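You operate a simulated robot arm through the tools that you are given. There is no shell and no other tool. Be economical: measure what you need, move in short steps, check, and stop when the job is done.

You run a simulated two-armed robot. Do the job below in one go: nothing can be reset, and whatever is moved stays where it is left.

TASK
Start the cooling water and bring the red float into the green band.
Fine: close the yellow valve lever and open the red one before the blue one.

It is judged by the outcome, as a careful person would: the job done as asked, and still so three seconds after it is handed in. It fails if anything else is knocked over, pushed out of place, dropped, spilled or broken.

THE ROBOT
Two 7-joint arms with fingered hands on one trunk that stands fixed in place. Base frame: the origin is at the foot of the trunk, x ahead of it, y to its left, z up. Readings come in cm, degrees, newtons and seconds.
The left shoulder is at [2.5, 26.9, 104.7], the right one opposite. Payload 5 kg a hand.
Tool frame (each hand has its own): the origin (TCP) lies between the finger pads and is the grasp point; the fingertips stand 4.2 cm ahead of it; z points along the fingers, y is the line along which they close. Largest opening 20.8 cm; the body of the gripper starts 11.9 cm behind the TCP. The gripper is a hand of 4 fingers: y runs from the thumb to the fingers, the wrist lies at [0, 0, -31.7] in the tool frame, and closing takes about 1.5 s.
Orientation is that of the tool frame in the base frame, as a unit quaternion [x, y, z, w]. With the fingers straight down and closing along the base's y, the tool's x points along the base's -x, its y along +y and its z along -z.

THE INTERFACE
- The arms move only by the tool apply_moves. It takes "left_steps", "right_steps" or both (then of equal length, played together; a hand with none holds still); each is one flat list of numbers, 7 for each row, row after row: the shift along the tool's x, y, z in units of 25 mm (1.0 is 25 mm), then the turn, a rotation vector about the tool's x, y, z in units of 6 degrees (1.0 is 6 degrees), then the gripper command, from -1 (shut) to 1 (fully open), values between in proportion. In form: [tx, ty, tz, ax, ay, az, hand, tx, ty, tz, ax, ay, az, hand, ...]. A call has 1 to 12 rows; each row shifts and turns the commanded pose from where the row before left it, along the tool's axes as they then stand. A call with a number of a shift or a turn outside -1 to 1 is refused whole. Each row takes 0.2 s and may step no farther than 5 cm and 8.6 degrees from the row before; otherwise, or with a gripper value out of range, the whole call is refused. Where a pose cannot be reached the arm comes as near as it can. A force on the tool above 40 N (or 10 N above the force at the start of the call, whichever is more), or a blocked arm, ends the call early, and 0.2 s more pass. The fingers move at their own pace (about 15.3 cm/s each) and stop on an object; they squeeze with about 27 N. The grip force told is the motor's: it shows also when the fingers shut on nothing. Time passes only in rows, and 0.2 s behind the last, so rows that do not move let the fingers close. The reply holds the time, the measured pose of the TCP, the force on the tool along the base axes, the opening and the grip force, in the units named above and with some noise, with the torque about the TCP (base axes, N m) and any sound that the robot's microphone picked up, and new pictures: "pictures" is both (left out), scene, wrist or none (wrist: the cameras of the hands that moved).
- Cameras (640 x 400 px; columns grow to the right, rows downward): "scene" is now at [16.84, 0.19, 131.85]; the picture's right is [0.02, -1.00, 0.00], its down [-0.50, -0.01, -0.87] and it looks along [0.87, 0.02, -0.50] (base axes); focal length 309 px, centre (320, 200). "left" rides on the left gripper at [-9.3, 0.1, -14.6] in its tool frame; the picture's right is [-0.01, -1.00, 0.00], its down [0.84, -0.01, -0.54] and it looks along [0.54, -0.01, 0.84] (tool axes); focal length 280 px, centre (320, 200). "right" rides on the right gripper at [9.4, 0.1, -14.6] in its tool frame; the picture's right is [-0.01, 1.00, 0.00], its down [-0.84, -0.01, -0.54] and it looks along [-0.54, -0.01, 0.84] (tool axes); focal length 280 px, centre (320, 200). There is no depth. A picture from a camera that has moved, and an enlarged one, comes with that camera's place and axes in the base frame and with its lens.
- move_column(by): slides the trunk up (or, below 0, down) by that many cm; the arms and the scene camera ride with it, the base frame stays. It gives what a move gives, with no picture.
- grasp_type(shape, hand): the hand has 4 fingers and takes this shape, open, in about a second: jaw (thumb against the fingers, like two jaws); tri (thumb and two fingers); tip (a fingertip pinch); poke (one finger out to press); point (the index stretched); flat (the hand flat); cup (the hand cupped); fist (a fist). The gripper value then closes the fingers along that shape, each until it touches; the sizes above hold for jaw. It gives what a move gives, with no picture.
- pan_tilt(pan, tilt): turns the head with the scene camera to pan (to the left, within 80 degrees either way) and tilt (down, from -29 to 69), counted from straight ahead of the robot. It gives what a move gives, and a new picture of the scene camera.
- close_up(camera, box): a new picture of the part [left, top, right, bottom] of that camera's present view, enlarged. No time passes.
- finish_job(): hands the job in; it is judged then, once.

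Work in short steps. Places have to be worked out from the pictures, the camera data and where the tool is seen: move nearer, look again, correct. Check each grasp and each placing, and mend what went wrong. You have 120 turns and 200 pictures in all, those below and enlarged ones among them. Open the grippers and draw the arms clear of the work before you hand the job in, unless the task says otherwise; then end with one line.

The tools are called after "Call:" by a JSON object that holds its "method" and its "body". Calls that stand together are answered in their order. apply_moves: Moves the arms, as the interface text tells. Its arguments: {"type":"object","properties":{"left_steps":{"type":"array"},"right_steps":{"type":"array"},"pictures":{"type":"string","enum":["both","scene","wrist","none"]}},"required":[]} The other tools are called the same way: move_column (by) slides the trunk up or down; grasp_type (shape, hand) gives the hand a shape; pan_tilt (pan, tilt) turns the head that bears the scene camera; close_up (camera, box) takes an enlarged picture of a part of a camera's view; finish_job () hands the job in.

At the start:

```text
time: 0.0
left_eef_pos: [74.45, 41.25, 99.0]
left_ee_rot: [-0.035, 0.999, 0.0, 0.0]
left_wrist_force: [0.3, 0.8, 0.0]
left_moment: [0.02, -0.01, -0.02]
left_grip_width: 20.78
left_grip_force: 0.1
left_shape: jaw
right_eef_pos: [65.0, -18.69, 108.41]
right_ee_rot: [-0.034, 0.999, 0.001, 0.0]
right_wrist_force: [0.6, 0.1, 0.6]
right_moment: [0.04, -0.02, -0.02]
right_grip_width: 20.77
right_grip_force: 0.1
right_shape: jaw
trunk travel left (down, up): [-42.5, 19.6]
head pan, tilt: [1.2, 30.0]
```

scene: 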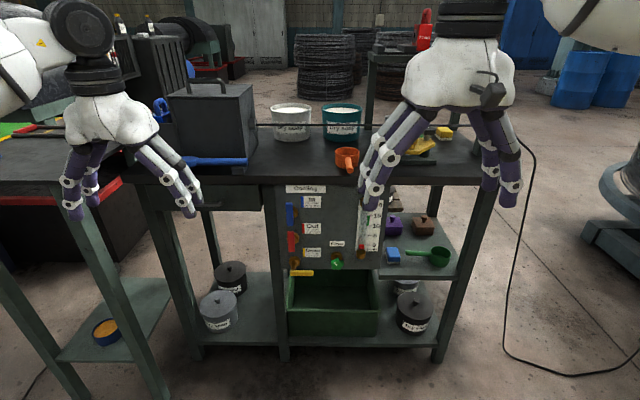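
right: 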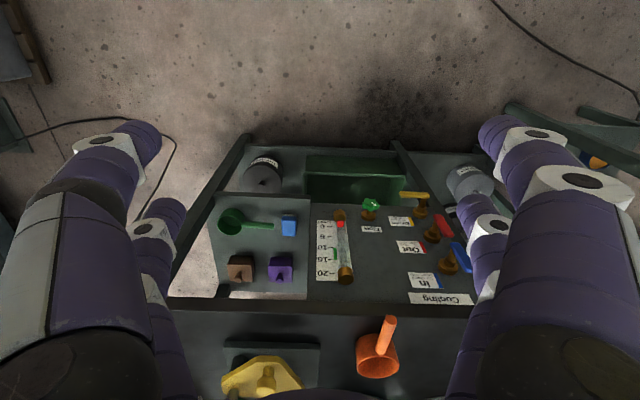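
left: 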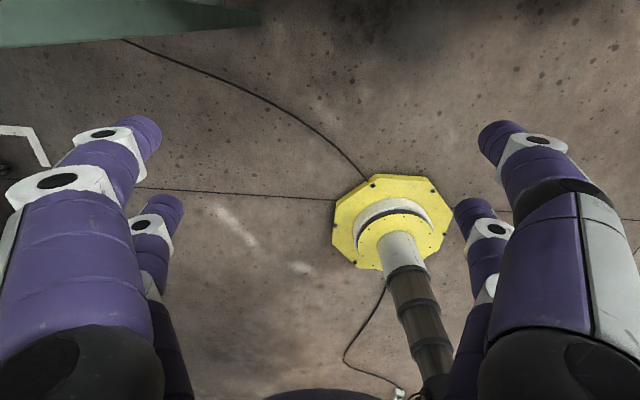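

The panel with the valves is under the table's front edge. I take an enlarged look at it.

Call:
{"method": "close_up", "body": {"camera": "scene", "box": [260, 170, 400, 290]}}

Call:
{"method": "close_up", "body": {"camera": "right", "box": [300, 180, 500, 310]}}

```text
3.33 times, centred on (330, 230) of scene
camera zoom: at [16.84, 0.19, 131.85], right [0.02, -1.0, 0.0], down [-0.5, -0.01, -0.87], along [0.87, 0.02, -0.5], focal length 1031 px, centre (287, 100)
```

zoom: 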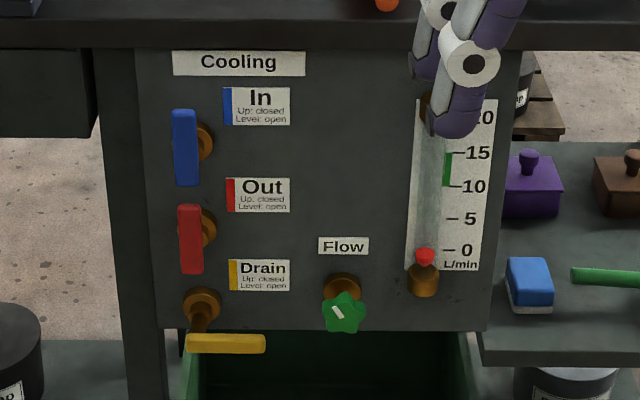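

```text
3.08 times, centred on (400, 245) of right
camera zoom: at [55.58, -19.17, 123.07], right [-0.05, 1.0, 0.0], down [0.84, 0.04, 0.54], along [0.54, 0.03, -0.84], focal length 863 px, centre (74, 62)
```

zoom: 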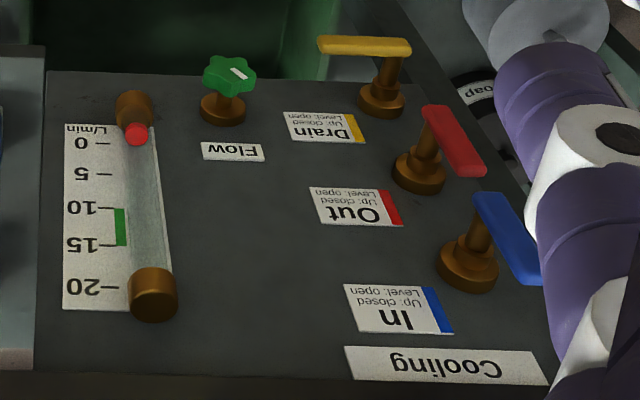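

I judge the panel to be at x≈99.5 with lever pivots at y≈10.8, z≈60.5 (yellow), 70.5 (red) and 80.5 (blue). The levers stand off the panel at x≈92.5 and are about 7 cm long, and the green knob is at about (96, -3.6, 61.6). I lower the trunk and give the left hand the poke shape.

Call:
{"method": "move_column", "body": {"by": -18}}

Call:
{"method": "grasp_type", "body": {"hand": "left", "shape": "poke"}}

```text
time: 2.0
left_eef_pos: [74.45, 41.31, 81.16]
left_ee_rot: [-0.034, 0.999, 0.001, 0.001]
left_wrist_force: [-0.2, 0.0, 0.6]
left_moment: [-0.01, -0.08, 0.02]
left_grip_width: 20.79
left_grip_force: 0.0
left_shape: jaw
right_eef_pos: [64.87, -18.64, 90.55]
right_ee_rot: [-0.034, 0.999, 0.001, 0.001]
right_wrist_force: [-0.8, 0.4, 0.2]
right_moment: [0.0, -0.09, 0.02]
right_grip_width: 20.77
right_grip_force: 0.1
right_shape: jaw
trunk travel left (down, up): [-24.5, 37.6]
head pan, tilt: [1.2, 30.0]
```

```text
time: 2.9
left_eef_pos: [74.47, 41.24, 81.14]
left_ee_rot: [-0.035, 0.999, 0.001, 0.0]
left_wrist_force: [-0.4, -0.2, 0.3]
left_moment: [-0.03, 0.02, 0.02]
left_grip_width: 0.0
left_grip_force: 0.0
left_shape: poke
right_eef_pos: [64.8, -18.53, 90.47]
right_ee_rot: [-0.033, 0.999, 0.001, 0.0]
right_wrist_force: [-1.0, -0.2, 0.4]
right_moment: [0.01, 0.0, 0.04]
right_grip_width: 20.79
right_grip_force: 0.0
right_shape: jaw
trunk travel left (down, up): [-24.5, 37.6]
head pan, tilt: [1.2, 30.0]
```

I turn the left hand to point forward (turning about the tool's -y) while I slide it to the right.

Call:
{"method": "apply_moves", "body": {"left_steps": [0, -0.3, 0, 0, -1, 0, 1, 0, -0.3, 0, 0, -1, 0, 1, 0, -0.3, 0, 0, -1, 0, 1, 0, -0.3, 0, 0, -1, 0, 1, 0, -0.3, 0, 0, -1, 0, 1, 0, -0.3, 0, 0, -1, 0, 1, 0, -0.3, 0, 0, -1, 0, 1, 0, -0.3, 0, 0, -1, 0, 1, 0, -0.3, 0, 0, -1, 0, 1, 0, -0.3, 0, 0, -1, 0, 1, 0, -0.3, 0, 0, -1, 0, 1, 0, -0.3, 0, 0, -1, 0, 1]}}

```text
time: 5.5
left_eef_pos: [75.02, 32.27, 81.23]
left_ee_rot: [-0.028, 0.808, 0.02, 0.589]
left_wrist_force: [0.5, 0.6, -1.0]
left_moment: [0.02, 0.03, -0.01]
left_grip_width: 0.0
left_grip_force: 0.2
left_shape: poke
right_eef_pos: [64.96, -18.63, 90.39]
right_ee_rot: [-0.034, 0.999, 0.001, 0.001]
right_wrist_force: [0.4, -0.2, 0.5]
right_moment: [0.01, 0.02, 0.02]
right_grip_width: 20.76
right_grip_force: 0.0
right_shape: jaw
trunk travel left (down, up): [-24.5, 37.6]
head pan, tilt: [1.2, 30.0]
camera scene: at [21.66, 0.19, 112.93], right [0.02, -1.0, 0.0], down [-0.5, -0.01, -0.87], along [0.87, 0.02, -0.5], focal length 309 px, centre (320, 200)
camera left: at [63.83, 31.62, 94.53], right [0.07, -1.0, 0.01], down [-0.77, -0.07, -0.64], along [0.64, 0.04, -0.77], focal length 280 px, centre (320, 200)
```

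scene: 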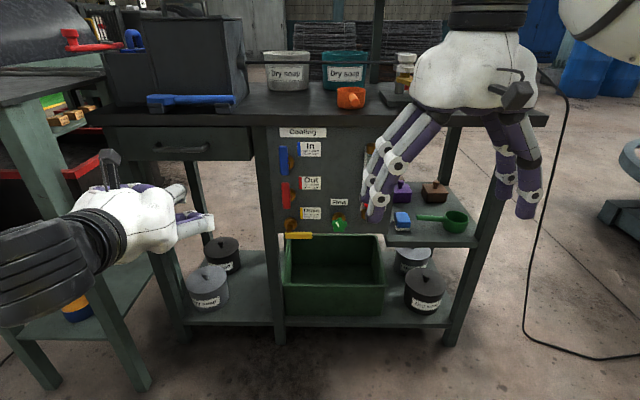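
left: 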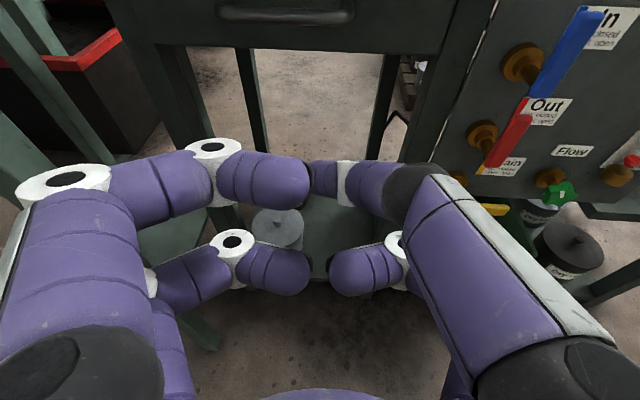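

I check what the poke shape looks like and where its fingertip is.

Call:
{"method": "close_up", "body": {"camera": "scene", "box": [60, 140, 260, 280]}}

Call:
{"method": "close_up", "body": {"camera": "scene", "box": [260, 110, 400, 250]}}

```text
2.86 times, centred on (160, 210) of scene
camera zoom: at [21.66, 0.19, 112.93], right [0.02, -1.0, 0.0], down [-0.5, -0.01, -0.87], along [0.87, 0.02, -0.5], focal length 883 px, centre (777, 171)
```

zoom: 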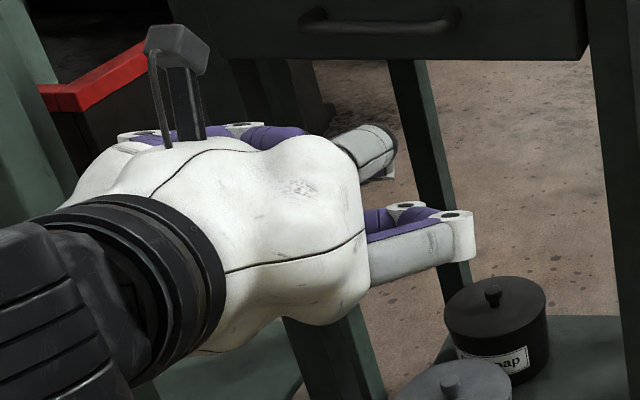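

```text
2.86 times, centred on (330, 180) of scene
camera zoom: at [21.66, 0.19, 112.93], right [0.02, -1.0, 0.0], down [-0.5, -0.01, -0.87], along [0.87, 0.02, -0.5], focal length 883 px, centre (291, 257)
```

zoom: 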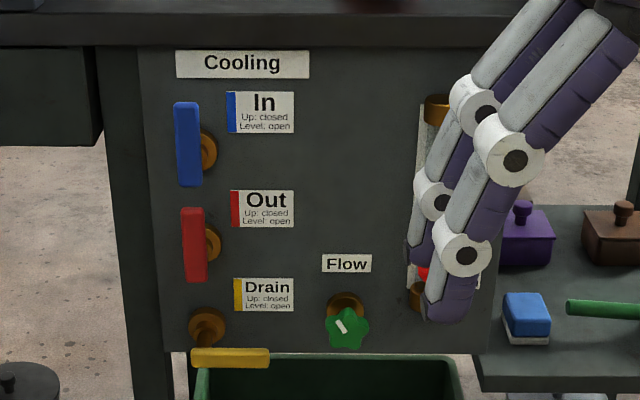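

With gripper value 1 all the fingers seem half bent. I command -1 and look at the finger again.

Call:
{"method": "apply_moves", "body": {"left_steps": [0, 0, 0, 0, -1, 0, -1, 0, 0, 0, 0, -1, 0, -1, 0, 0, 0, 0, -1, 0, -1, 0, 0, 0, 0, 0, 0, -1, 0, 0, 0, 0, 0, 0, -1, 0, 0, 0, 0, 0, 0, -1]}}

```text
time: 6.9
left_eef_pos: [75.02, 30.0, 81.25]
left_ee_rot: [-0.016, 0.786, 0.013, 0.618]
left_wrist_force: [0.6, -0.3, -0.3]
left_moment: [-0.01, -0.02, -0.01]
left_grip_width: 0.0
left_grip_force: 0.2
left_shape: poke
left hand out of reach, approached as far as the arm can: row 1, 2, 3
right_eef_pos: [64.86, -18.58, 90.3]
right_ee_rot: [-0.035, 0.999, 0.001, 0.0]
right_wrist_force: [0.2, 0.3, 0.7]
right_moment: [-0.05, -0.02, 0.0]
right_grip_width: 20.77
right_grip_force: 0.1
right_shape: jaw
trunk travel left (down, up): [-24.5, 37.6]
head pan, tilt: [1.2, 30.0]
camera scene: at [21.64, 0.19, 112.94], right [0.02, -1.0, 0.0], down [-0.5, -0.01, -0.87], along [0.87, 0.02, -0.5], focal length 309 px, centre (320, 200)
camera left: at [62.8, 29.63, 93.86], right [0.04, -1.0, 0.01], down [-0.72, -0.04, -0.69], along [0.69, 0.02, -0.72], focal length 280 px, centre (320, 200)
```

scene: 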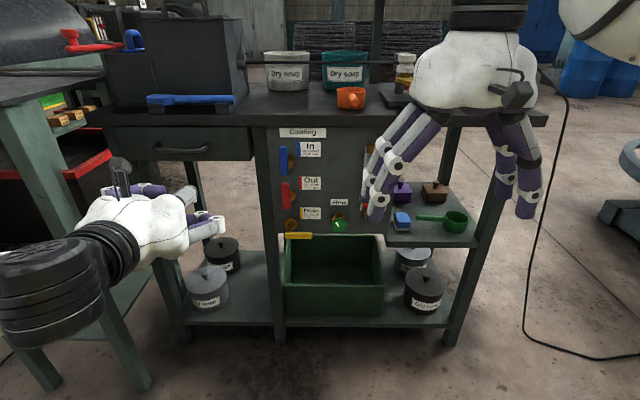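
left: 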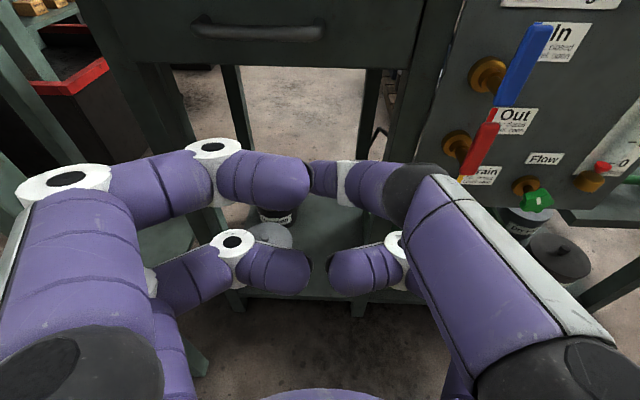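

The picture doesn't show a clear finger sticking out. I try the "point" shape and look.

Call:
{"method": "grasp_type", "body": {"hand": "left", "shape": "point"}}

Call:
{"method": "close_up", "body": {"camera": "left", "box": [0, 0, 640, 400]}}

Call:
{"method": "close_up", "body": {"camera": "scene", "box": [60, 140, 260, 280]}}

```text
time: 7.8
left_eef_pos: [75.06, 30.09, 81.25]
left_ee_rot: [-0.015, 0.786, 0.012, 0.618]
left_wrist_force: [0.5, 0.4, -0.2]
left_moment: [-0.01, -0.01, 0.01]
left_grip_width: 20.16
left_grip_force: 0.1
left_shape: point
right_eef_pos: [64.91, -18.65, 90.36]
right_ee_rot: [-0.034, 0.999, 0.001, 0.0]
right_wrist_force: [0.6, 0.1, 0.6]
right_moment: [0.0, -0.03, 0.0]
right_grip_width: 20.82
right_grip_force: 0.1
right_shape: jaw
trunk travel left (down, up): [-24.5, 37.6]
head pan, tilt: [1.2, 30.0]
```

```text
1.00 times, centred on (320, 200) of left (not enlarged: the box is as wide or as high as the picture)
camera zoom: at [62.8, 29.63, 93.86], right [0.04, -1.0, 0.01], down [-0.72, -0.04, -0.69], along [0.69, 0.02, -0.72], focal length 280 px, centre (320, 200)
```

zoom: 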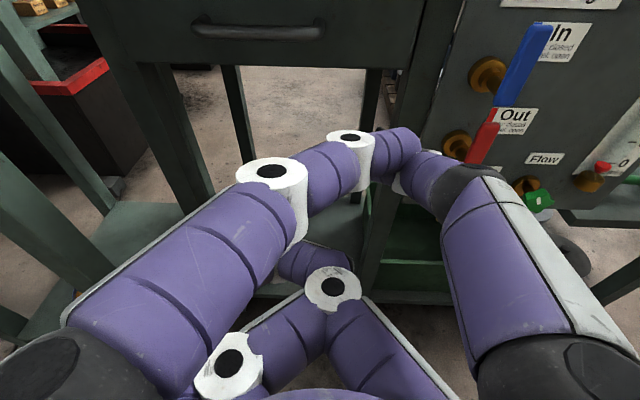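

```text
2.86 times, centred on (160, 210) of scene
camera zoom: at [21.64, 0.19, 112.94], right [0.02, -1.0, 0.0], down [-0.5, -0.01, -0.87], along [0.87, 0.02, -0.5], focal length 883 px, centre (777, 171)
```

zoom: 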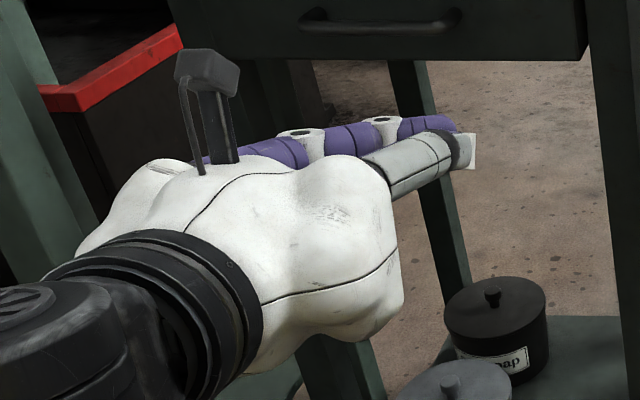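

In "point" the thumb stays next to the index finger. I try "tip" and close it, since a closed pinch should make one compact pusher on the tool axis.

Call:
{"method": "grasp_type", "body": {"hand": "left", "shape": "tip"}}

Call:
{"method": "apply_moves", "body": {"left_steps": [0, 0, 0, 0, 0, 0, -1, 0, 0, 0, 0, 0, 0, -1, 0, 0, 0, 0, 0, 0, -1, 0, 0, 0, 0, 0, 0, -1, 0, 0, 0, 0, 0, 0, -1, 0, 0, 0, 0, 0, 0, -1, 0, 0, 0, 0, 0, 0, -1]}}

```text
time: 8.7
left_eef_pos: [75.05, 30.18, 81.27]
left_ee_rot: [-0.016, 0.786, 0.013, 0.618]
left_wrist_force: [-0.7, -0.4, -0.1]
left_moment: [0.02, 0.03, -0.01]
left_grip_width: 20.78
left_grip_force: 0.1
left_shape: tip
right_eef_pos: [64.88, -18.61, 90.45]
right_ee_rot: [-0.034, 0.999, 0.001, 0.0]
right_wrist_force: [0.0, 0.6, 0.0]
right_moment: [0.01, 0.01, -0.01]
right_grip_width: 20.79
right_grip_force: 0.1
right_shape: jaw
trunk travel left (down, up): [-24.5, 37.6]
head pan, tilt: [1.2, 30.0]
```

```text
time: 10.3
left_eef_pos: [75.02, 30.1, 81.28]
left_ee_rot: [-0.015, 0.786, 0.012, 0.618]
left_wrist_force: [-0.2, 0.0, 0.3]
left_moment: [-0.03, 0.03, 0.0]
left_grip_width: 0.01
left_grip_force: 27.2
left_shape: tip
right_eef_pos: [64.82, -18.65, 90.48]
right_ee_rot: [-0.035, 0.999, 0.001, 0.0]
right_wrist_force: [-0.6, -0.7, 0.2]
right_moment: [0.02, -0.03, 0.02]
right_grip_width: 20.79
right_grip_force: 0.0
right_shape: jaw
trunk travel left (down, up): [-24.5, 37.6]
head pan, tilt: [1.2, 30.0]
camera scene: at [21.64, 0.19, 112.94], right [0.02, -1.0, 0.0], down [-0.5, -0.01, -0.87], along [0.87, 0.02, -0.5], focal length 309 px, centre (320, 200)
camera left: at [62.79, 29.63, 93.86], right [0.04, -1.0, 0.01], down [-0.72, -0.04, -0.69], along [0.69, 0.02, -0.72], focal length 280 px, centre (320, 200)
```

scene: 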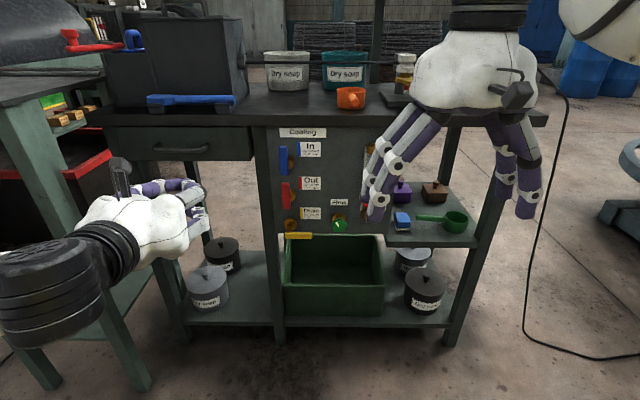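
left: 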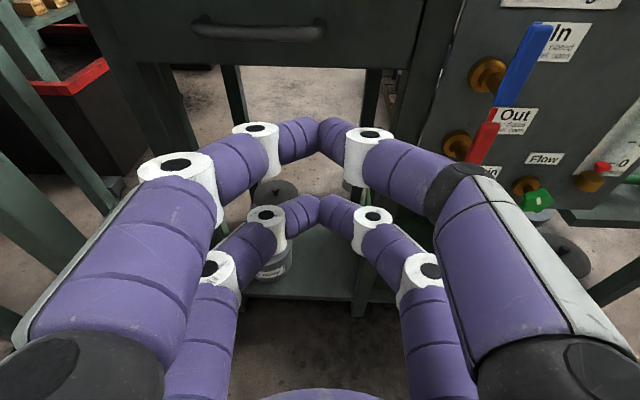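

Closed "tip" gives two V-shaped finger pairs, one above the other. I check whether closed "jaw" is straighter.

Call:
{"method": "grasp_type", "body": {"hand": "left", "shape": "jaw"}}

Call:
{"method": "apply_moves", "body": {"left_steps": [0, 0, 0, 0, 0, 0, -1, 0, 0, 0, 0, 0, 0, -1, 0, 0, 0, 0, 0, 0, -1, 0, 0, 0, 0, 0, 0, -1, 0, 0, 0, 0, 0, 0, -1, 0, 0, 0, 0, 0, 0, -1, 0, 0, 0, 0, 0, 0, -1], "pictures": "wrist"}}

```text
time: 11.2
left_eef_pos: [75.02, 29.93, 81.36]
left_ee_rot: [-0.015, 0.786, 0.012, 0.618]
left_wrist_force: [-0.2, 0.3, -0.5]
left_moment: [-0.01, -0.01, 0.0]
left_grip_width: 20.8
left_grip_force: 0.1
left_shape: jaw
right_eef_pos: [64.88, -18.62, 90.45]
right_ee_rot: [-0.033, 0.999, 0.001, 0.0]
right_wrist_force: [0.0, -1.1, -1.0]
right_moment: [0.02, 0.01, 0.0]
right_grip_width: 20.79
right_grip_force: 0.0
right_shape: jaw
trunk travel left (down, up): [-24.5, 37.6]
head pan, tilt: [1.2, 30.0]
```

```text
time: 12.8
left_eef_pos: [74.94, 30.12, 81.39]
left_ee_rot: [-0.016, 0.787, 0.013, 0.617]
left_wrist_force: [0.9, 0.4, -0.7]
left_moment: [-0.01, 0.01, 0.05]
left_grip_width: 0.0
left_grip_force: 27.3
left_shape: jaw
right_eef_pos: [64.82, -18.61, 90.47]
right_ee_rot: [-0.034, 0.999, 0.001, 0.0]
right_wrist_force: [-0.6, -0.2, -0.5]
right_moment: [0.01, 0.0, 0.05]
right_grip_width: 20.81
right_grip_force: 0.1
right_shape: jaw
trunk travel left (down, up): [-24.5, 37.6]
head pan, tilt: [1.2, 30.0]
camera left: at [62.8, 29.63, 93.86], right [0.04, -1.0, 0.01], down [-0.72, -0.04, -0.69], along [0.69, 0.02, -0.72], focal length 280 px, centre (320, 200)
```

left: 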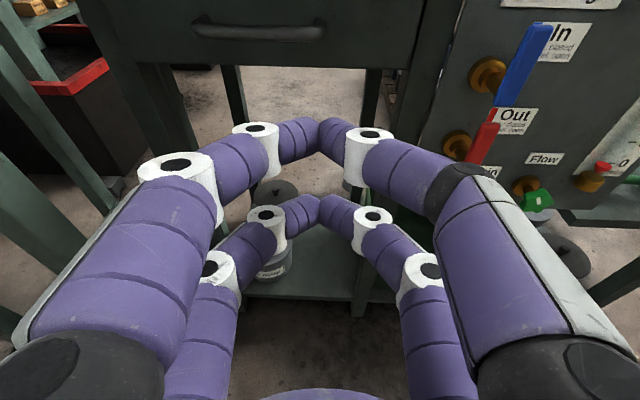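

It's the same shape, with pairs at tool x≈±3.3 and tips about 4.5 cm ahead of the TCP, and it will do for pushing. I bring the left hand in front of and below the yellow lever, staying short of the lever plane.

Call:
{"method": "apply_moves", "body": {"left_steps": [0.8, -0.8, 0.4, 0, 0, 0, -1, 0.8, -0.8, 0.4, 0, 0, 0, -1, 0.8, -0.8, 0.4, 0, 0, 0, -1, 0.8, -0.8, 0.4, 0, 0, 0, -1, 0.8, -0.8, 0.4, 0, 0, 0, -1, 0.8, -0.8, 0.4, 0, 0, 0, -1, 0.8, -0.8, 0.4, 0, 0, 0, -1, 0.8, -0.8, 0.4, 0, 0, 0, -1, 0.8, -0.8, 0.4, 0, 0, 0, -1, 0.8, -0.8, 0.4, 0, 0, 0, -1, 0.8, -0.8, 0.4, 0, 0, 0, -1, 0.8, -0.8, 0.4, 0, 0, 0, -1]}}

```text
time: 15.4
left_eef_pos: [81.74, 6.32, 55.43]
left_ee_rot: [-0.015, 0.786, 0.011, 0.619]
left_wrist_force: [0.1, 0.5, -0.2]
left_moment: [-0.02, 0.02, -0.01]
left_grip_width: 0.01
left_grip_force: 27.1
left_shape: jaw
right_eef_pos: [64.96, -18.56, 90.34]
right_ee_rot: [-0.034, 0.999, 0.001, 0.001]
right_wrist_force: [0.4, 0.1, 0.0]
right_moment: [0.04, 0.04, -0.01]
right_grip_width: 20.79
right_grip_force: 0.0
right_shape: jaw
trunk travel left (down, up): [-24.5, 37.6]
head pan, tilt: [1.2, 30.0]
camera scene: at [21.65, 0.2, 112.93], right [0.02, -1.0, 0.0], down [-0.5, -0.01, -0.87], along [0.87, 0.02, -0.5], focal length 309 px, centre (320, 200)
camera left: at [69.56, 5.86, 67.84], right [0.04, -1.0, 0.01], down [-0.72, -0.04, -0.69], along [0.69, 0.02, -0.72], focal length 280 px, centre (320, 200)
```

scene: 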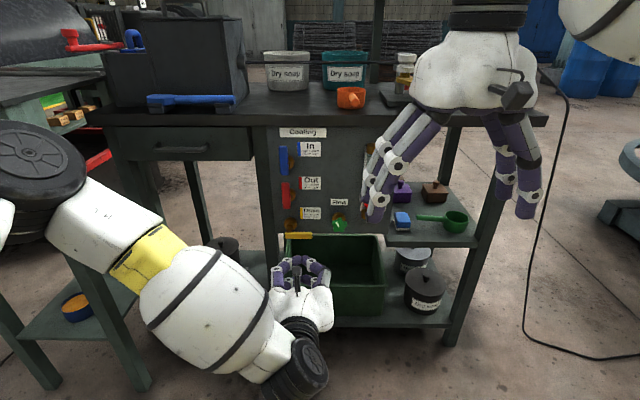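
left: 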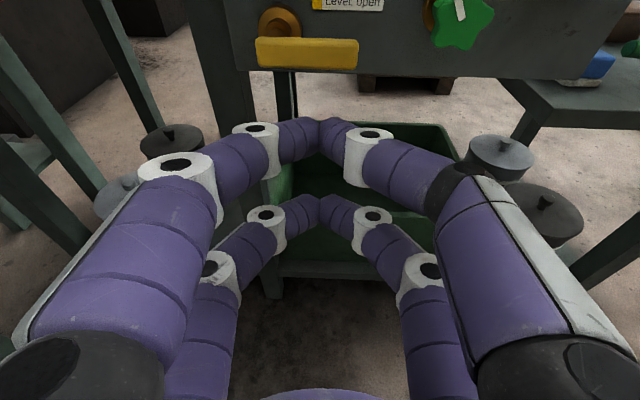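

The yellow lever sits just above and ahead of the fingers, as estimated (y 3.8–11, z≈60.2). I slide the fingertips forward underneath it.

Call:
{"method": "apply_moves", "body": {"left_steps": [-0.09, -0.06, 0.72, 0, 0, 0, -1, -0.09, -0.06, 0.72, 0, 0, 0, -1, -0.09, -0.06, 0.72, 0, 0, 0, -1, -0.09, -0.06, 0.72, 0, 0, 0, -1, -0.09, -0.06, 0.72, 0, 0, 0, -1]}}

```text
time: 16.6
left_eef_pos: [90.88, 5.95, 54.09]
left_ee_rot: [-0.016, 0.786, 0.013, 0.617]
left_wrist_force: [0.3, -0.4, 0.6]
left_moment: [-0.01, -0.03, 0.0]
left_grip_width: 0.02
left_grip_force: 27.0
left_shape: jaw
right_eef_pos: [64.86, -18.71, 90.3]
right_ee_rot: [-0.034, 0.999, 0.001, 0.0]
right_wrist_force: [-1.1, 0.4, -1.0]
right_moment: [-0.01, -0.06, 0.04]
right_grip_width: 20.79
right_grip_force: 0.1
right_shape: jaw
trunk travel left (down, up): [-24.5, 37.6]
head pan, tilt: [1.2, 30.0]
camera scene: at [21.63, 0.19, 112.94], right [0.02, -1.0, 0.0], down [-0.5, -0.01, -0.87], along [0.87, 0.02, -0.5], focal length 309 px, centre (320, 200)
camera left: at [78.69, 5.51, 66.62], right [0.04, -1.0, 0.01], down [-0.72, -0.04, -0.69], along [0.69, 0.02, -0.72], focal length 280 px, centre (320, 200)
```

scene: 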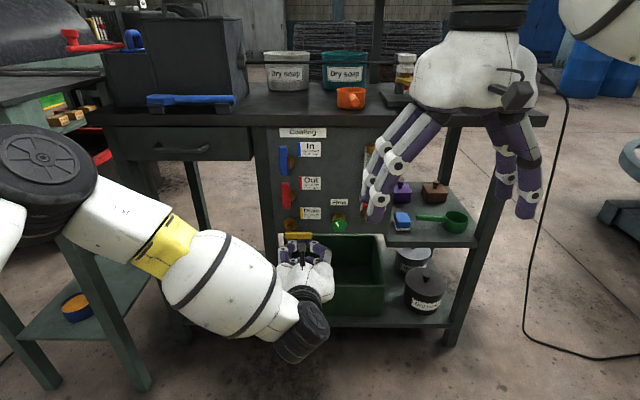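
left: 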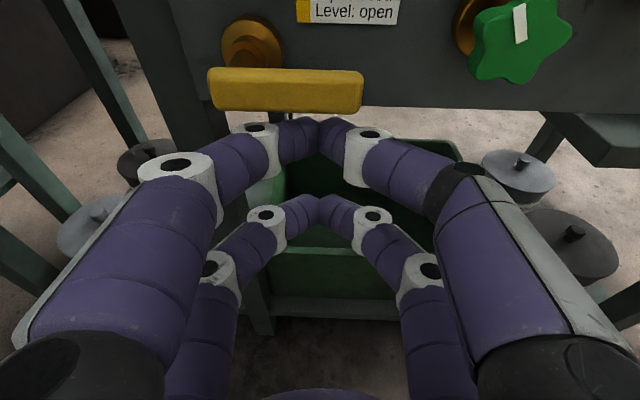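

The tips are below the lever, so I push up in small steps.

Call:
{"method": "apply_moves", "body": {"left_steps": [-0.4, 0, -0.1, 0, 0, 0, -1, -0.4, 0, -0.1, 0, 0, 0, -1, -0.4, 0, -0.1, 0, 0, 0, -1, -0.4, 0.05, -0.1, 0, 0, 0, -1, -0.4, 0.1, -0.1, 0, 0, 0, -1, -0.4, 0.15, -0.1, 0, 0, 0, -1]}}

```text
time: 17.7
left_eef_pos: [90.44, 5.27, 58.42]
left_ee_rot: [-0.01, 0.787, 0.007, 0.617]
left_wrist_force: [-4.7, -22.5, -0.8]
left_moment: [0.53, -0.11, -0.21]
left_grip_width: 0.0
left_grip_force: 27.1
left_shape: jaw
right_eef_pos: [64.71, -18.61, 90.58]
right_ee_rot: [-0.035, 0.999, 0.0, 0.0]
right_wrist_force: [0.2, 1.5, -0.3]
right_moment: [-0.1, -0.05, 0.01]
right_grip_width: 20.8
right_grip_force: 0.1
right_shape: jaw
trunk travel left (down, up): [-24.5, 37.6]
head pan, tilt: [1.2, 30.0]
stopped in row 5 (left hand): the force on the tool passed its limit at 42 N (the readings are from after the stop); the commanded pose is now the measured one
camera scene: at [21.6, 0.15, 112.99], right [0.02, -1.0, 0.0], down [-0.5, -0.01, -0.87], along [0.87, 0.02, -0.5], focal length 309 px, centre (320, 200)
camera left: at [78.33, 5.06, 71.06], right [0.03, -1.0, 0.02], down [-0.72, -0.03, -0.69], along [0.69, 0.01, -0.72], focal length 280 px, centre (320, 200)
```

scene: 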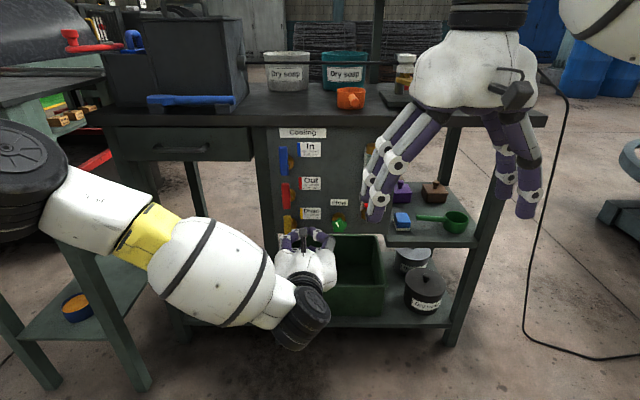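
left: 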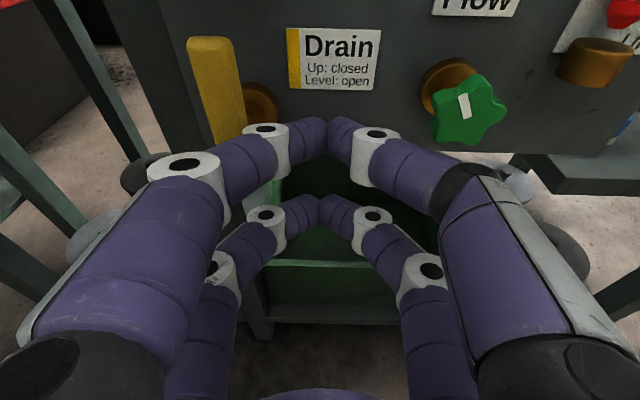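

The yellow lever has swung upright and presses on the finger's flank at its stop. I ease off to the right and back, then check it.

Call:
{"method": "apply_moves", "body": {"left_steps": [0, -0.4, 0, 0, 0, 0, -1, 0, -0.3, -0.8, 0, 0, 0, -1, 0, 0, -1, 0, 0, 0, -1, 0, 0, -1, 0, 0, 0, -1, 0, 0.3, -1, 0, 0, 0, -1, 0, 0.3, -1, 0, 0, 0, -1]}}

Call:
{"method": "close_up", "body": {"camera": "scene", "box": [260, 110, 400, 250]}}

```text
time: 19.1
left_eef_pos: [78.97, 5.07, 61.39]
left_ee_rot: [-0.013, 0.786, 0.01, 0.618]
left_wrist_force: [-1.2, -0.3, 0.6]
left_moment: [-0.04, -0.01, 0.04]
left_grip_width: 0.01
left_grip_force: 26.9
left_shape: jaw
right_eef_pos: [64.9, -18.74, 90.39]
right_ee_rot: [-0.034, 0.999, 0.001, 0.0]
right_wrist_force: [-0.3, -0.3, 0.0]
right_moment: [0.03, 0.0, -0.01]
right_grip_width: 20.78
right_grip_force: 0.0
right_shape: jaw
trunk travel left (down, up): [-24.5, 37.6]
head pan, tilt: [1.2, 30.0]
camera scene: at [21.65, 0.18, 112.95], right [0.02, -1.0, 0.0], down [-0.5, -0.01, -0.87], along [0.87, 0.02, -0.5], focal length 309 px, centre (320, 200)
camera left: at [66.81, 4.74, 73.82], right [0.04, -1.0, 0.01], down [-0.72, -0.04, -0.69], along [0.69, 0.01, -0.72], focal length 280 px, centre (320, 200)
```

scene: 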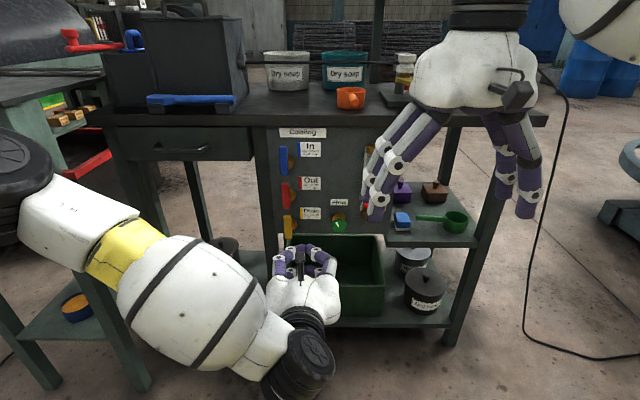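
left: 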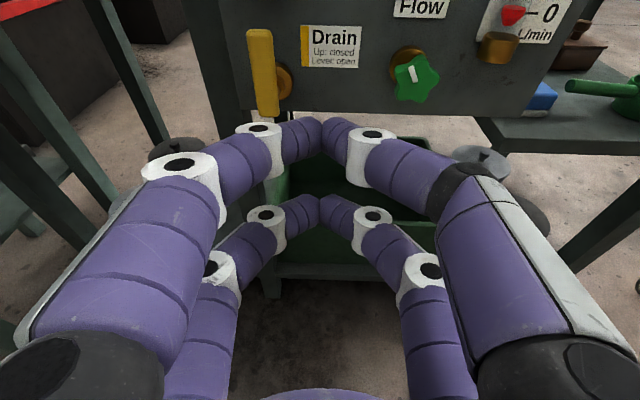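

```text
2.86 times, centred on (330, 180) of scene
camera zoom: at [21.65, 0.18, 112.95], right [0.02, -1.0, 0.0], down [-0.5, -0.01, -0.87], along [0.87, 0.02, -0.5], focal length 883 px, centre (291, 257)
```

zoom: 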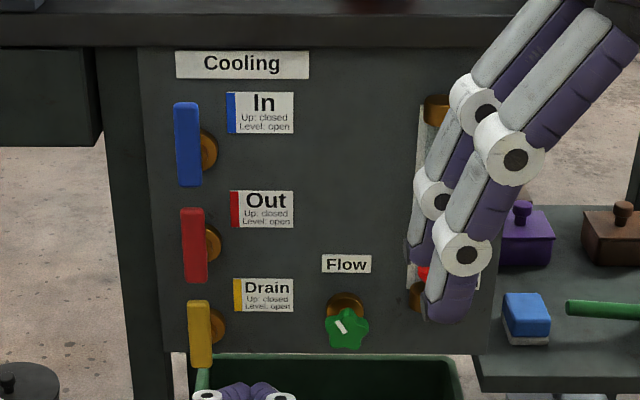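

Yellow is upright, so it is closed. For red I want a single finger pair engaging, so I'll pitch the hand about 44° down and move to the upper left of the red lever, still in front of it.

Call:
{"method": "apply_moves", "body": {"left_steps": [-0.95, 0.75, -0.23, 0, 0, 0, -1, -0.95, 0.75, -0.23, 0, 0, 0, -1, -0.95, 0.75, -0.23, 0, 0, 0, -1, -0.95, 0.75, -0.23, 0, 0, 0, -1, -0.95, 0.75, -0.23, 0, 0, 0, -1, -0.95, 0.75, -0.23, 0, 0, 0, -1, 0, 0, 0, 0, 1, 0, -1, 0, 0, 0, 0, 1, 0, -1, 0, 0, 0, 0, 1, 0, -1, 0, 0, 0, 0, 1, 0, -1, 0, 0, 0, 0, 1, 0, -1]}}

```text
time: 21.5
left_eef_pos: [78.75, 16.34, 75.98]
left_ee_rot: [-0.014, 0.92, 0.005, 0.392]
left_wrist_force: [0.0, 0.4, -0.2]
left_moment: [-0.01, 0.02, -0.03]
left_grip_width: 0.01
left_grip_force: 27.2
left_shape: jaw
right_eef_pos: [64.84, -18.79, 90.57]
right_ee_rot: [-0.033, 0.999, 0.001, 0.001]
right_wrist_force: [-0.5, -0.2, 0.7]
right_moment: [-0.01, -0.05, 0.01]
right_grip_width: 20.8
right_grip_force: 0.0
right_shape: jaw
trunk travel left (down, up): [-24.5, 37.6]
head pan, tilt: [1.2, 30.0]
camera scene: at [21.61, 0.19, 112.95], right [0.02, -1.0, 0.0], down [-0.5, -0.01, -0.87], along [0.87, 0.02, -0.5], focal length 309 px, centre (320, 200)
camera left: at [74.38, 16.35, 92.84], right [0.04, -1.0, 0.01], down [-0.97, -0.04, -0.23], along [0.23, 0.0, -0.97], focal length 280 px, centre (320, 200)
```

scene: 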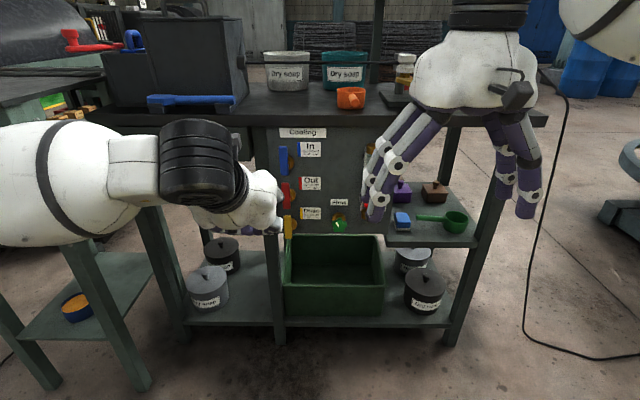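
left: 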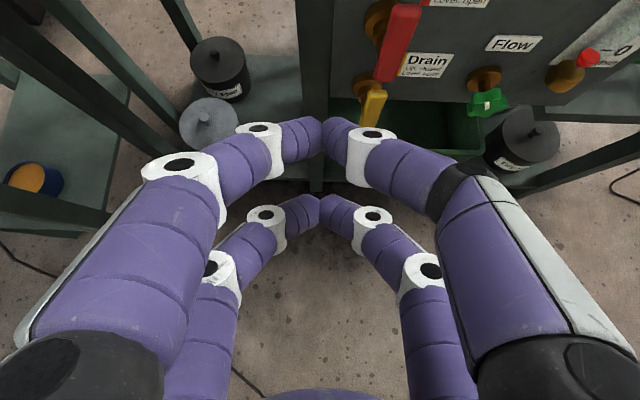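

Pitch is now 44°. I move forward so the upper fingertips reach the lever plane to the left of the red lever.

Call:
{"method": "apply_moves", "body": {"left_steps": [-0.7, 0, 0.73, 0, 0, 0, -1, -0.7, 0, 0.73, 0, 0, 0, -1, -0.7, 0, 0.73, 0, 0, 0, -1, -0.6, 0, 0.63, 0, 0, 0, -1]}}

Call:
{"method": "close_up", "body": {"camera": "scene", "box": [220, 130, 360, 250]}}

```text
time: 22.5
left_eef_pos: [88.59, 16.8, 75.87]
left_ee_rot: [-0.015, 0.92, 0.006, 0.392]
left_wrist_force: [-0.1, -0.1, -0.6]
left_moment: [0.0, 0.0, 0.04]
left_grip_width: 0.0
left_grip_force: 26.7
left_shape: jaw
right_eef_pos: [64.95, -18.68, 90.48]
right_ee_rot: [-0.034, 0.999, 0.001, 0.0]
right_wrist_force: [0.6, 0.3, -1.0]
right_moment: [0.01, -0.01, -0.02]
right_grip_width: 20.8
right_grip_force: 0.0
right_shape: jaw
trunk travel left (down, up): [-24.5, 37.6]
head pan, tilt: [1.2, 30.0]
camera scene: at [21.64, 0.19, 112.93], right [0.02, -1.0, 0.0], down [-0.5, -0.01, -0.87], along [0.87, 0.02, -0.5], focal length 309 px, centre (320, 200)
camera left: at [84.13, 16.69, 92.67], right [0.04, -1.0, 0.01], down [-0.97, -0.04, -0.24], along [0.24, 0.0, -0.97], focal length 280 px, centre (320, 200)
```

scene: 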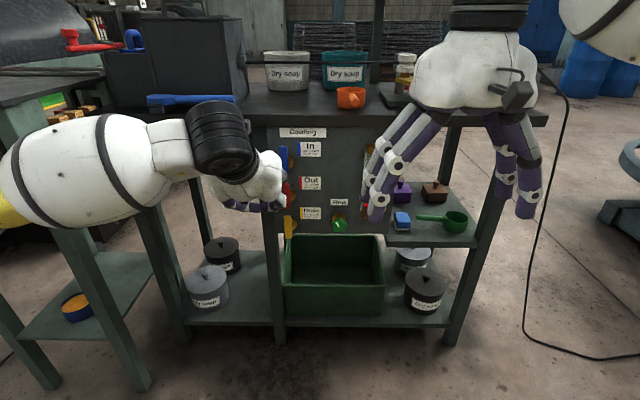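
left: 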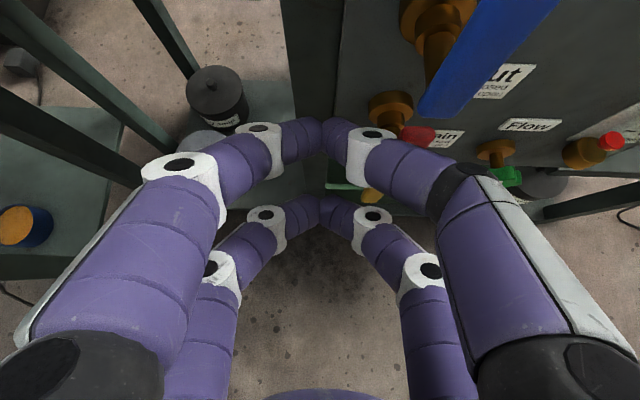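

```text
3.33 times, centred on (290, 190) of scene
camera zoom: at [21.64, 0.19, 112.93], right [0.02, -1.0, 0.0], down [-0.5, -0.01, -0.87], along [0.87, 0.02, -0.5], focal length 1031 px, centre (420, 233)
```

zoom: 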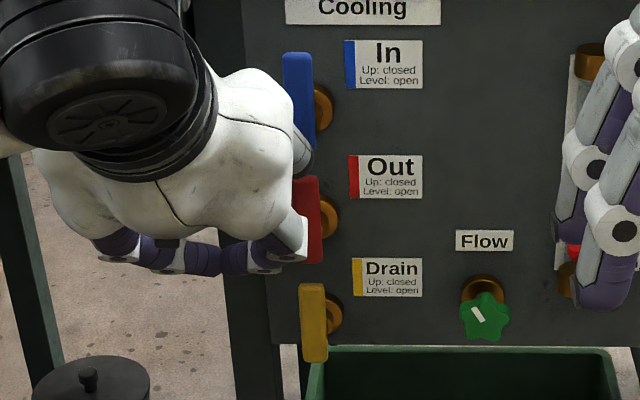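

The thumb flank will contact near the top of the red lever, so I lower 2.5 cm first. Then I push right in 1 cm steps.

Call:
{"method": "apply_moves", "body": {"left_steps": [0.36, 0, 0.35, 0, 0, 0, -1, 0.36, 0, 0.35, 0, 0, 0, -1, 0, -0.4, 0, 0, 0, 0, -1, 0, -0.4, 0, 0, 0, 0, -1, 0, -0.4, 0, 0, 0, 0, -1, 0, -0.4, 0, 0, 0, 0, -1, 0, -0.4, 0, 0, 0, 0, -1]}}

Call:
{"method": "close_up", "body": {"camera": "scene", "box": [220, 130, 360, 250]}}

```text
time: 24.1
left_eef_pos: [88.6, 11.65, 73.53]
left_ee_rot: [-0.015, 0.919, 0.006, 0.393]
left_wrist_force: [0.2, 1.2, 1.9]
left_moment: [-0.01, -0.06, 0.02]
left_grip_width: 0.0
left_grip_force: 27.2
left_shape: jaw
right_eef_pos: [64.88, -18.57, 90.31]
right_ee_rot: [-0.034, 0.999, 0.001, 0.0]
right_wrist_force: [0.2, -0.4, 0.6]
right_moment: [-0.05, 0.0, -0.01]
right_grip_width: 20.76
right_grip_force: 0.1
right_shape: jaw
trunk travel left (down, up): [-24.5, 37.6]
head pan, tilt: [1.2, 30.0]
camera scene: at [21.63, 0.19, 112.95], right [0.02, -1.0, 0.0], down [-0.5, -0.01, -0.87], along [0.87, 0.02, -0.5], focal length 309 px, centre (320, 200)
camera left: at [84.3, 11.55, 90.32], right [0.04, -1.0, 0.01], down [-0.97, -0.04, -0.24], along [0.24, 0.0, -0.97], focal length 280 px, centre (320, 200)
```

scene: 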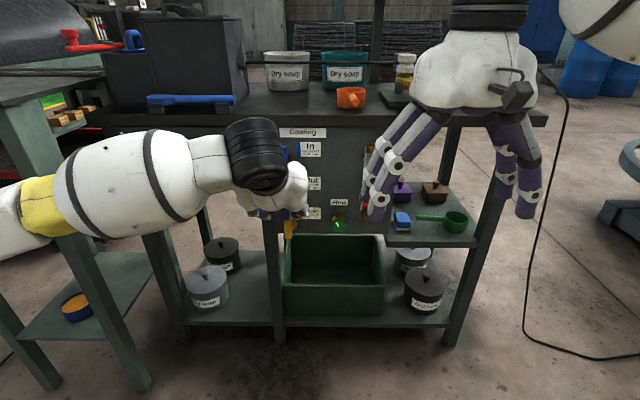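
left: 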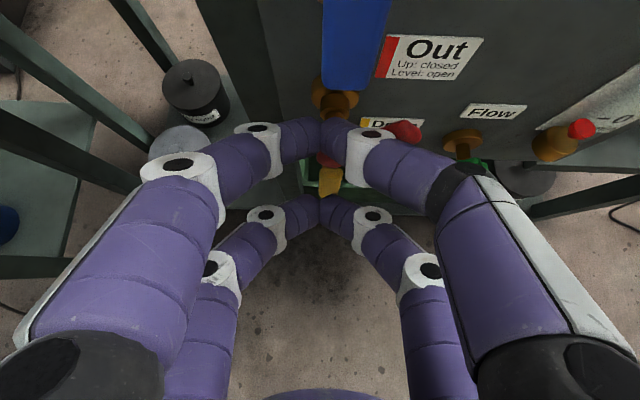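

```text
3.33 times, centred on (290, 190) of scene
camera zoom: at [21.63, 0.19, 112.95], right [0.02, -1.0, 0.0], down [-0.5, -0.01, -0.87], along [0.87, 0.02, -0.5], focal length 1031 px, centre (420, 233)
```

zoom: 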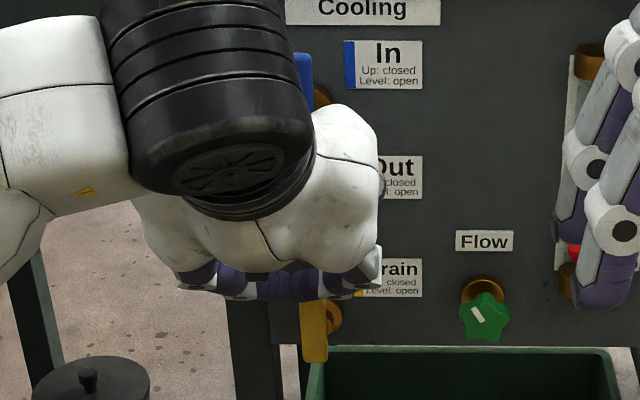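

The red lever is turning, and its tip shows beyond the thumb. I continue right, then down.

Call:
{"method": "apply_moves", "body": {"left_steps": [0, -0.4, 0, 0, 0, 0, -1, 0, -0.4, 0, 0, 0, 0, -1, 0, -0.4, 0, 0, 0, 0, -1, 0.1, -0.4, 0.1, 0, 0, 0, -1, 0.1, -0.3, 0.1, 0, 0, 0, -1]}}

```text
time: 25.3
left_eef_pos: [88.81, 6.98, 72.67]
left_ee_rot: [-0.016, 0.919, 0.006, 0.393]
left_wrist_force: [1.1, 0.4, 0.2]
left_moment: [0.03, -0.04, -0.01]
left_grip_width: 0.01
left_grip_force: 26.8
left_shape: jaw
right_eef_pos: [64.88, -18.63, 90.38]
right_ee_rot: [-0.033, 0.999, 0.001, 0.0]
right_wrist_force: [-1.3, 0.5, -0.1]
right_moment: [0.05, -0.03, 0.01]
right_grip_width: 20.8
right_grip_force: 0.1
right_shape: jaw
trunk travel left (down, up): [-24.5, 37.6]
head pan, tilt: [1.2, 30.0]
camera scene: at [21.64, 0.19, 112.94], right [0.02, -1.0, 0.0], down [-0.5, -0.01, -0.87], along [0.87, 0.02, -0.5], focal length 309 px, centre (320, 200)
camera left: at [84.48, 6.95, 89.52], right [0.04, -1.0, 0.01], down [-0.97, -0.04, -0.24], along [0.24, 0.0, -0.97], focal length 280 px, centre (320, 200)
```

scene: 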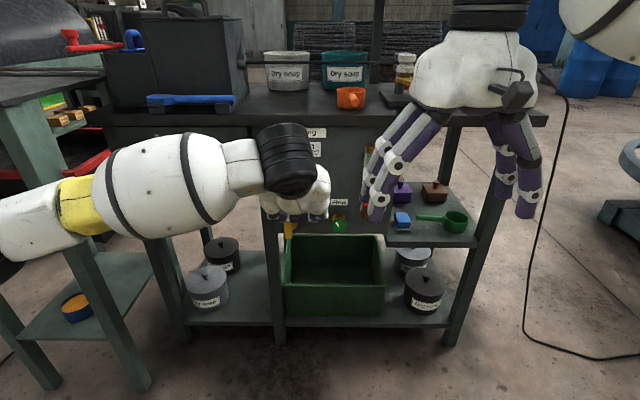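
left: 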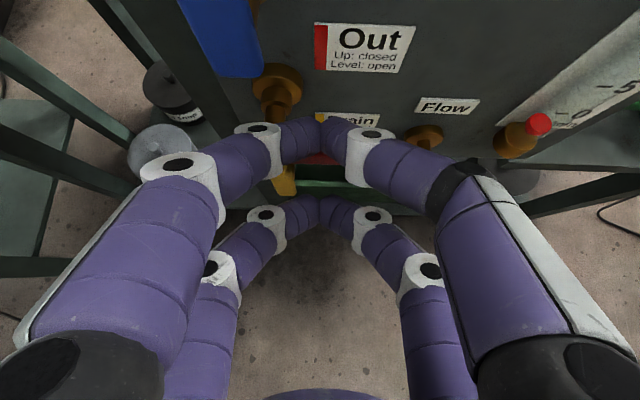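

Now I press down gently to bring the red lever level.

Call:
{"method": "apply_moves", "body": {"left_steps": [0.144, -0.1, 0.138, 0, 0, 0, -1, 0.144, -0.1, 0.138, 0, 0, 0, -1, 0.144, 0, 0.138, 0, 0, 0, -1, 0.144, 0, 0.138, 0, 0, 0, -1], "pictures": "wrist"}}

```text
time: 26.1
left_eef_pos: [89.19, 6.65, 72.14]
left_ee_rot: [-0.016, 0.917, 0.004, 0.399]
left_wrist_force: [1.4, 1.9, 9.8]
left_moment: [0.08, -0.42, 0.03]
left_grip_width: 0.0
left_grip_force: 27.9
left_shape: jaw
right_eef_pos: [64.9, -18.62, 90.33]
right_ee_rot: [-0.034, 0.999, 0.0, 0.0]
right_wrist_force: [0.4, 0.1, 0.6]
right_moment: [0.02, 0.02, -0.02]
right_grip_width: 20.79
right_grip_force: 0.1
right_shape: jaw
trunk travel left (down, up): [-24.5, 37.6]
head pan, tilt: [1.2, 30.0]
stopped in row 4 (left hand): the force on the tool passed its limit at 44 N (the readings are from after the stop); the commanded pose is now the measured one
camera left: at [84.58, 6.51, 88.97], right [0.04, -1.0, 0.02], down [-0.97, -0.05, -0.25], along [0.25, 0.0, -0.97], focal length 280 px, centre (320, 200)
```

left: 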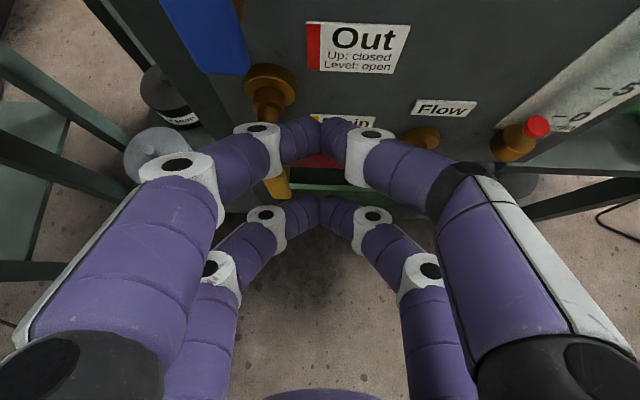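

The force jumped to 44 N, so the lever is at its stop. I lift slightly, back out and check.

Call:
{"method": "apply_moves", "body": {"left_steps": [-0.25, 0, -0.24, 0, 0, 0, -1, 0.69, 0, -0.72, 0, 0, 0, -1, 0.69, 0, -0.72, 0, 0, 0, -1, 0.69, 0, -0.72, 0, 0, 0, -1, 0.69, 0.5, -0.72, 0, 0, 0, -1, 0, 1, 0, 0, 0, 0, -1, 0, 1, 0, 0, 0, 0, -1, 0, 1, 0, 0, 0, 0, -1]}}

Call:
{"method": "close_up", "body": {"camera": "scene", "box": [220, 130, 360, 250]}}

```text
time: 27.9
left_eef_pos: [78.96, 15.01, 72.69]
left_ee_rot: [-0.016, 0.917, 0.005, 0.398]
left_wrist_force: [-0.4, -1.0, 0.2]
left_moment: [0.0, 0.0, 0.03]
left_grip_width: 0.01
left_grip_force: 26.8
left_shape: jaw
right_eef_pos: [64.84, -18.61, 90.44]
right_ee_rot: [-0.033, 0.999, 0.001, 0.0]
right_wrist_force: [0.1, 0.2, 0.4]
right_moment: [0.01, 0.01, 0.01]
right_grip_width: 20.81
right_grip_force: 0.1
right_shape: jaw
trunk travel left (down, up): [-24.5, 37.6]
head pan, tilt: [1.2, 30.0]
camera scene: at [21.64, 0.17, 112.94], right [0.02, -1.0, 0.0], down [-0.5, -0.01, -0.87], along [0.87, 0.02, -0.5], focal length 309 px, centre (320, 200)
camera left: at [74.39, 14.96, 89.53], right [0.04, -1.0, 0.01], down [-0.97, -0.05, -0.25], along [0.25, 0.0, -0.97], focal length 280 px, centre (320, 200)
```

scene: 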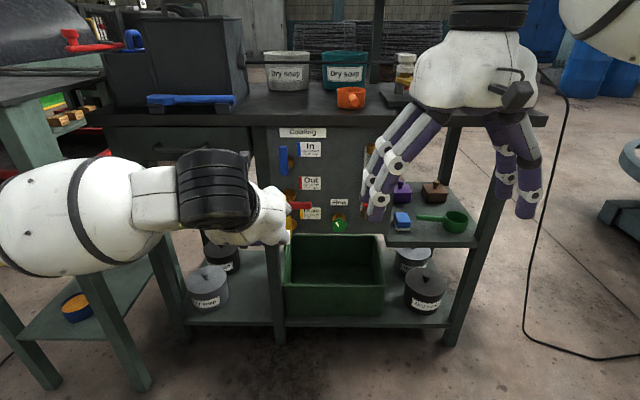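
left: 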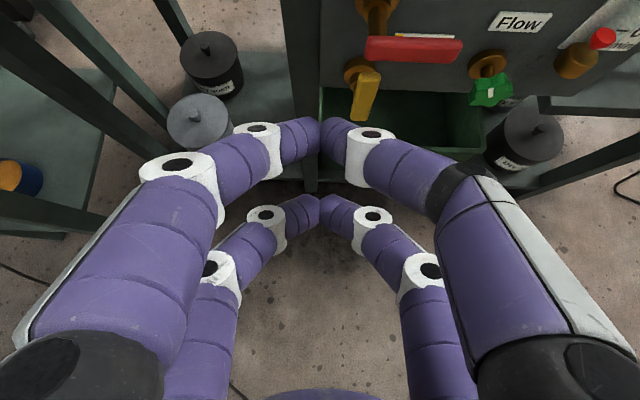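

```text
3.33 times, centred on (290, 190) of scene
camera zoom: at [21.64, 0.17, 112.94], right [0.02, -1.0, 0.0], down [-0.5, -0.01, -0.87], along [0.87, 0.02, -0.5], focal length 1031 px, centre (420, 233)
```

zoom: 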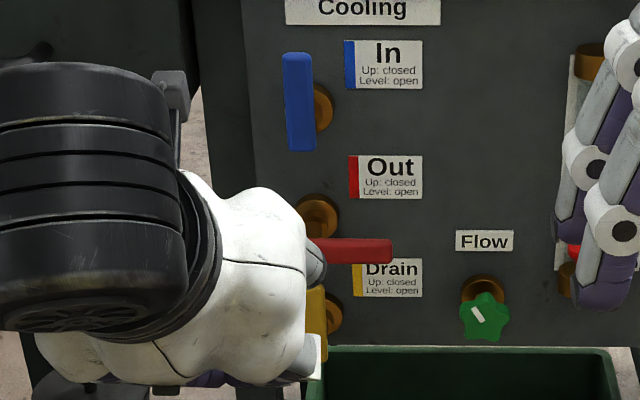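

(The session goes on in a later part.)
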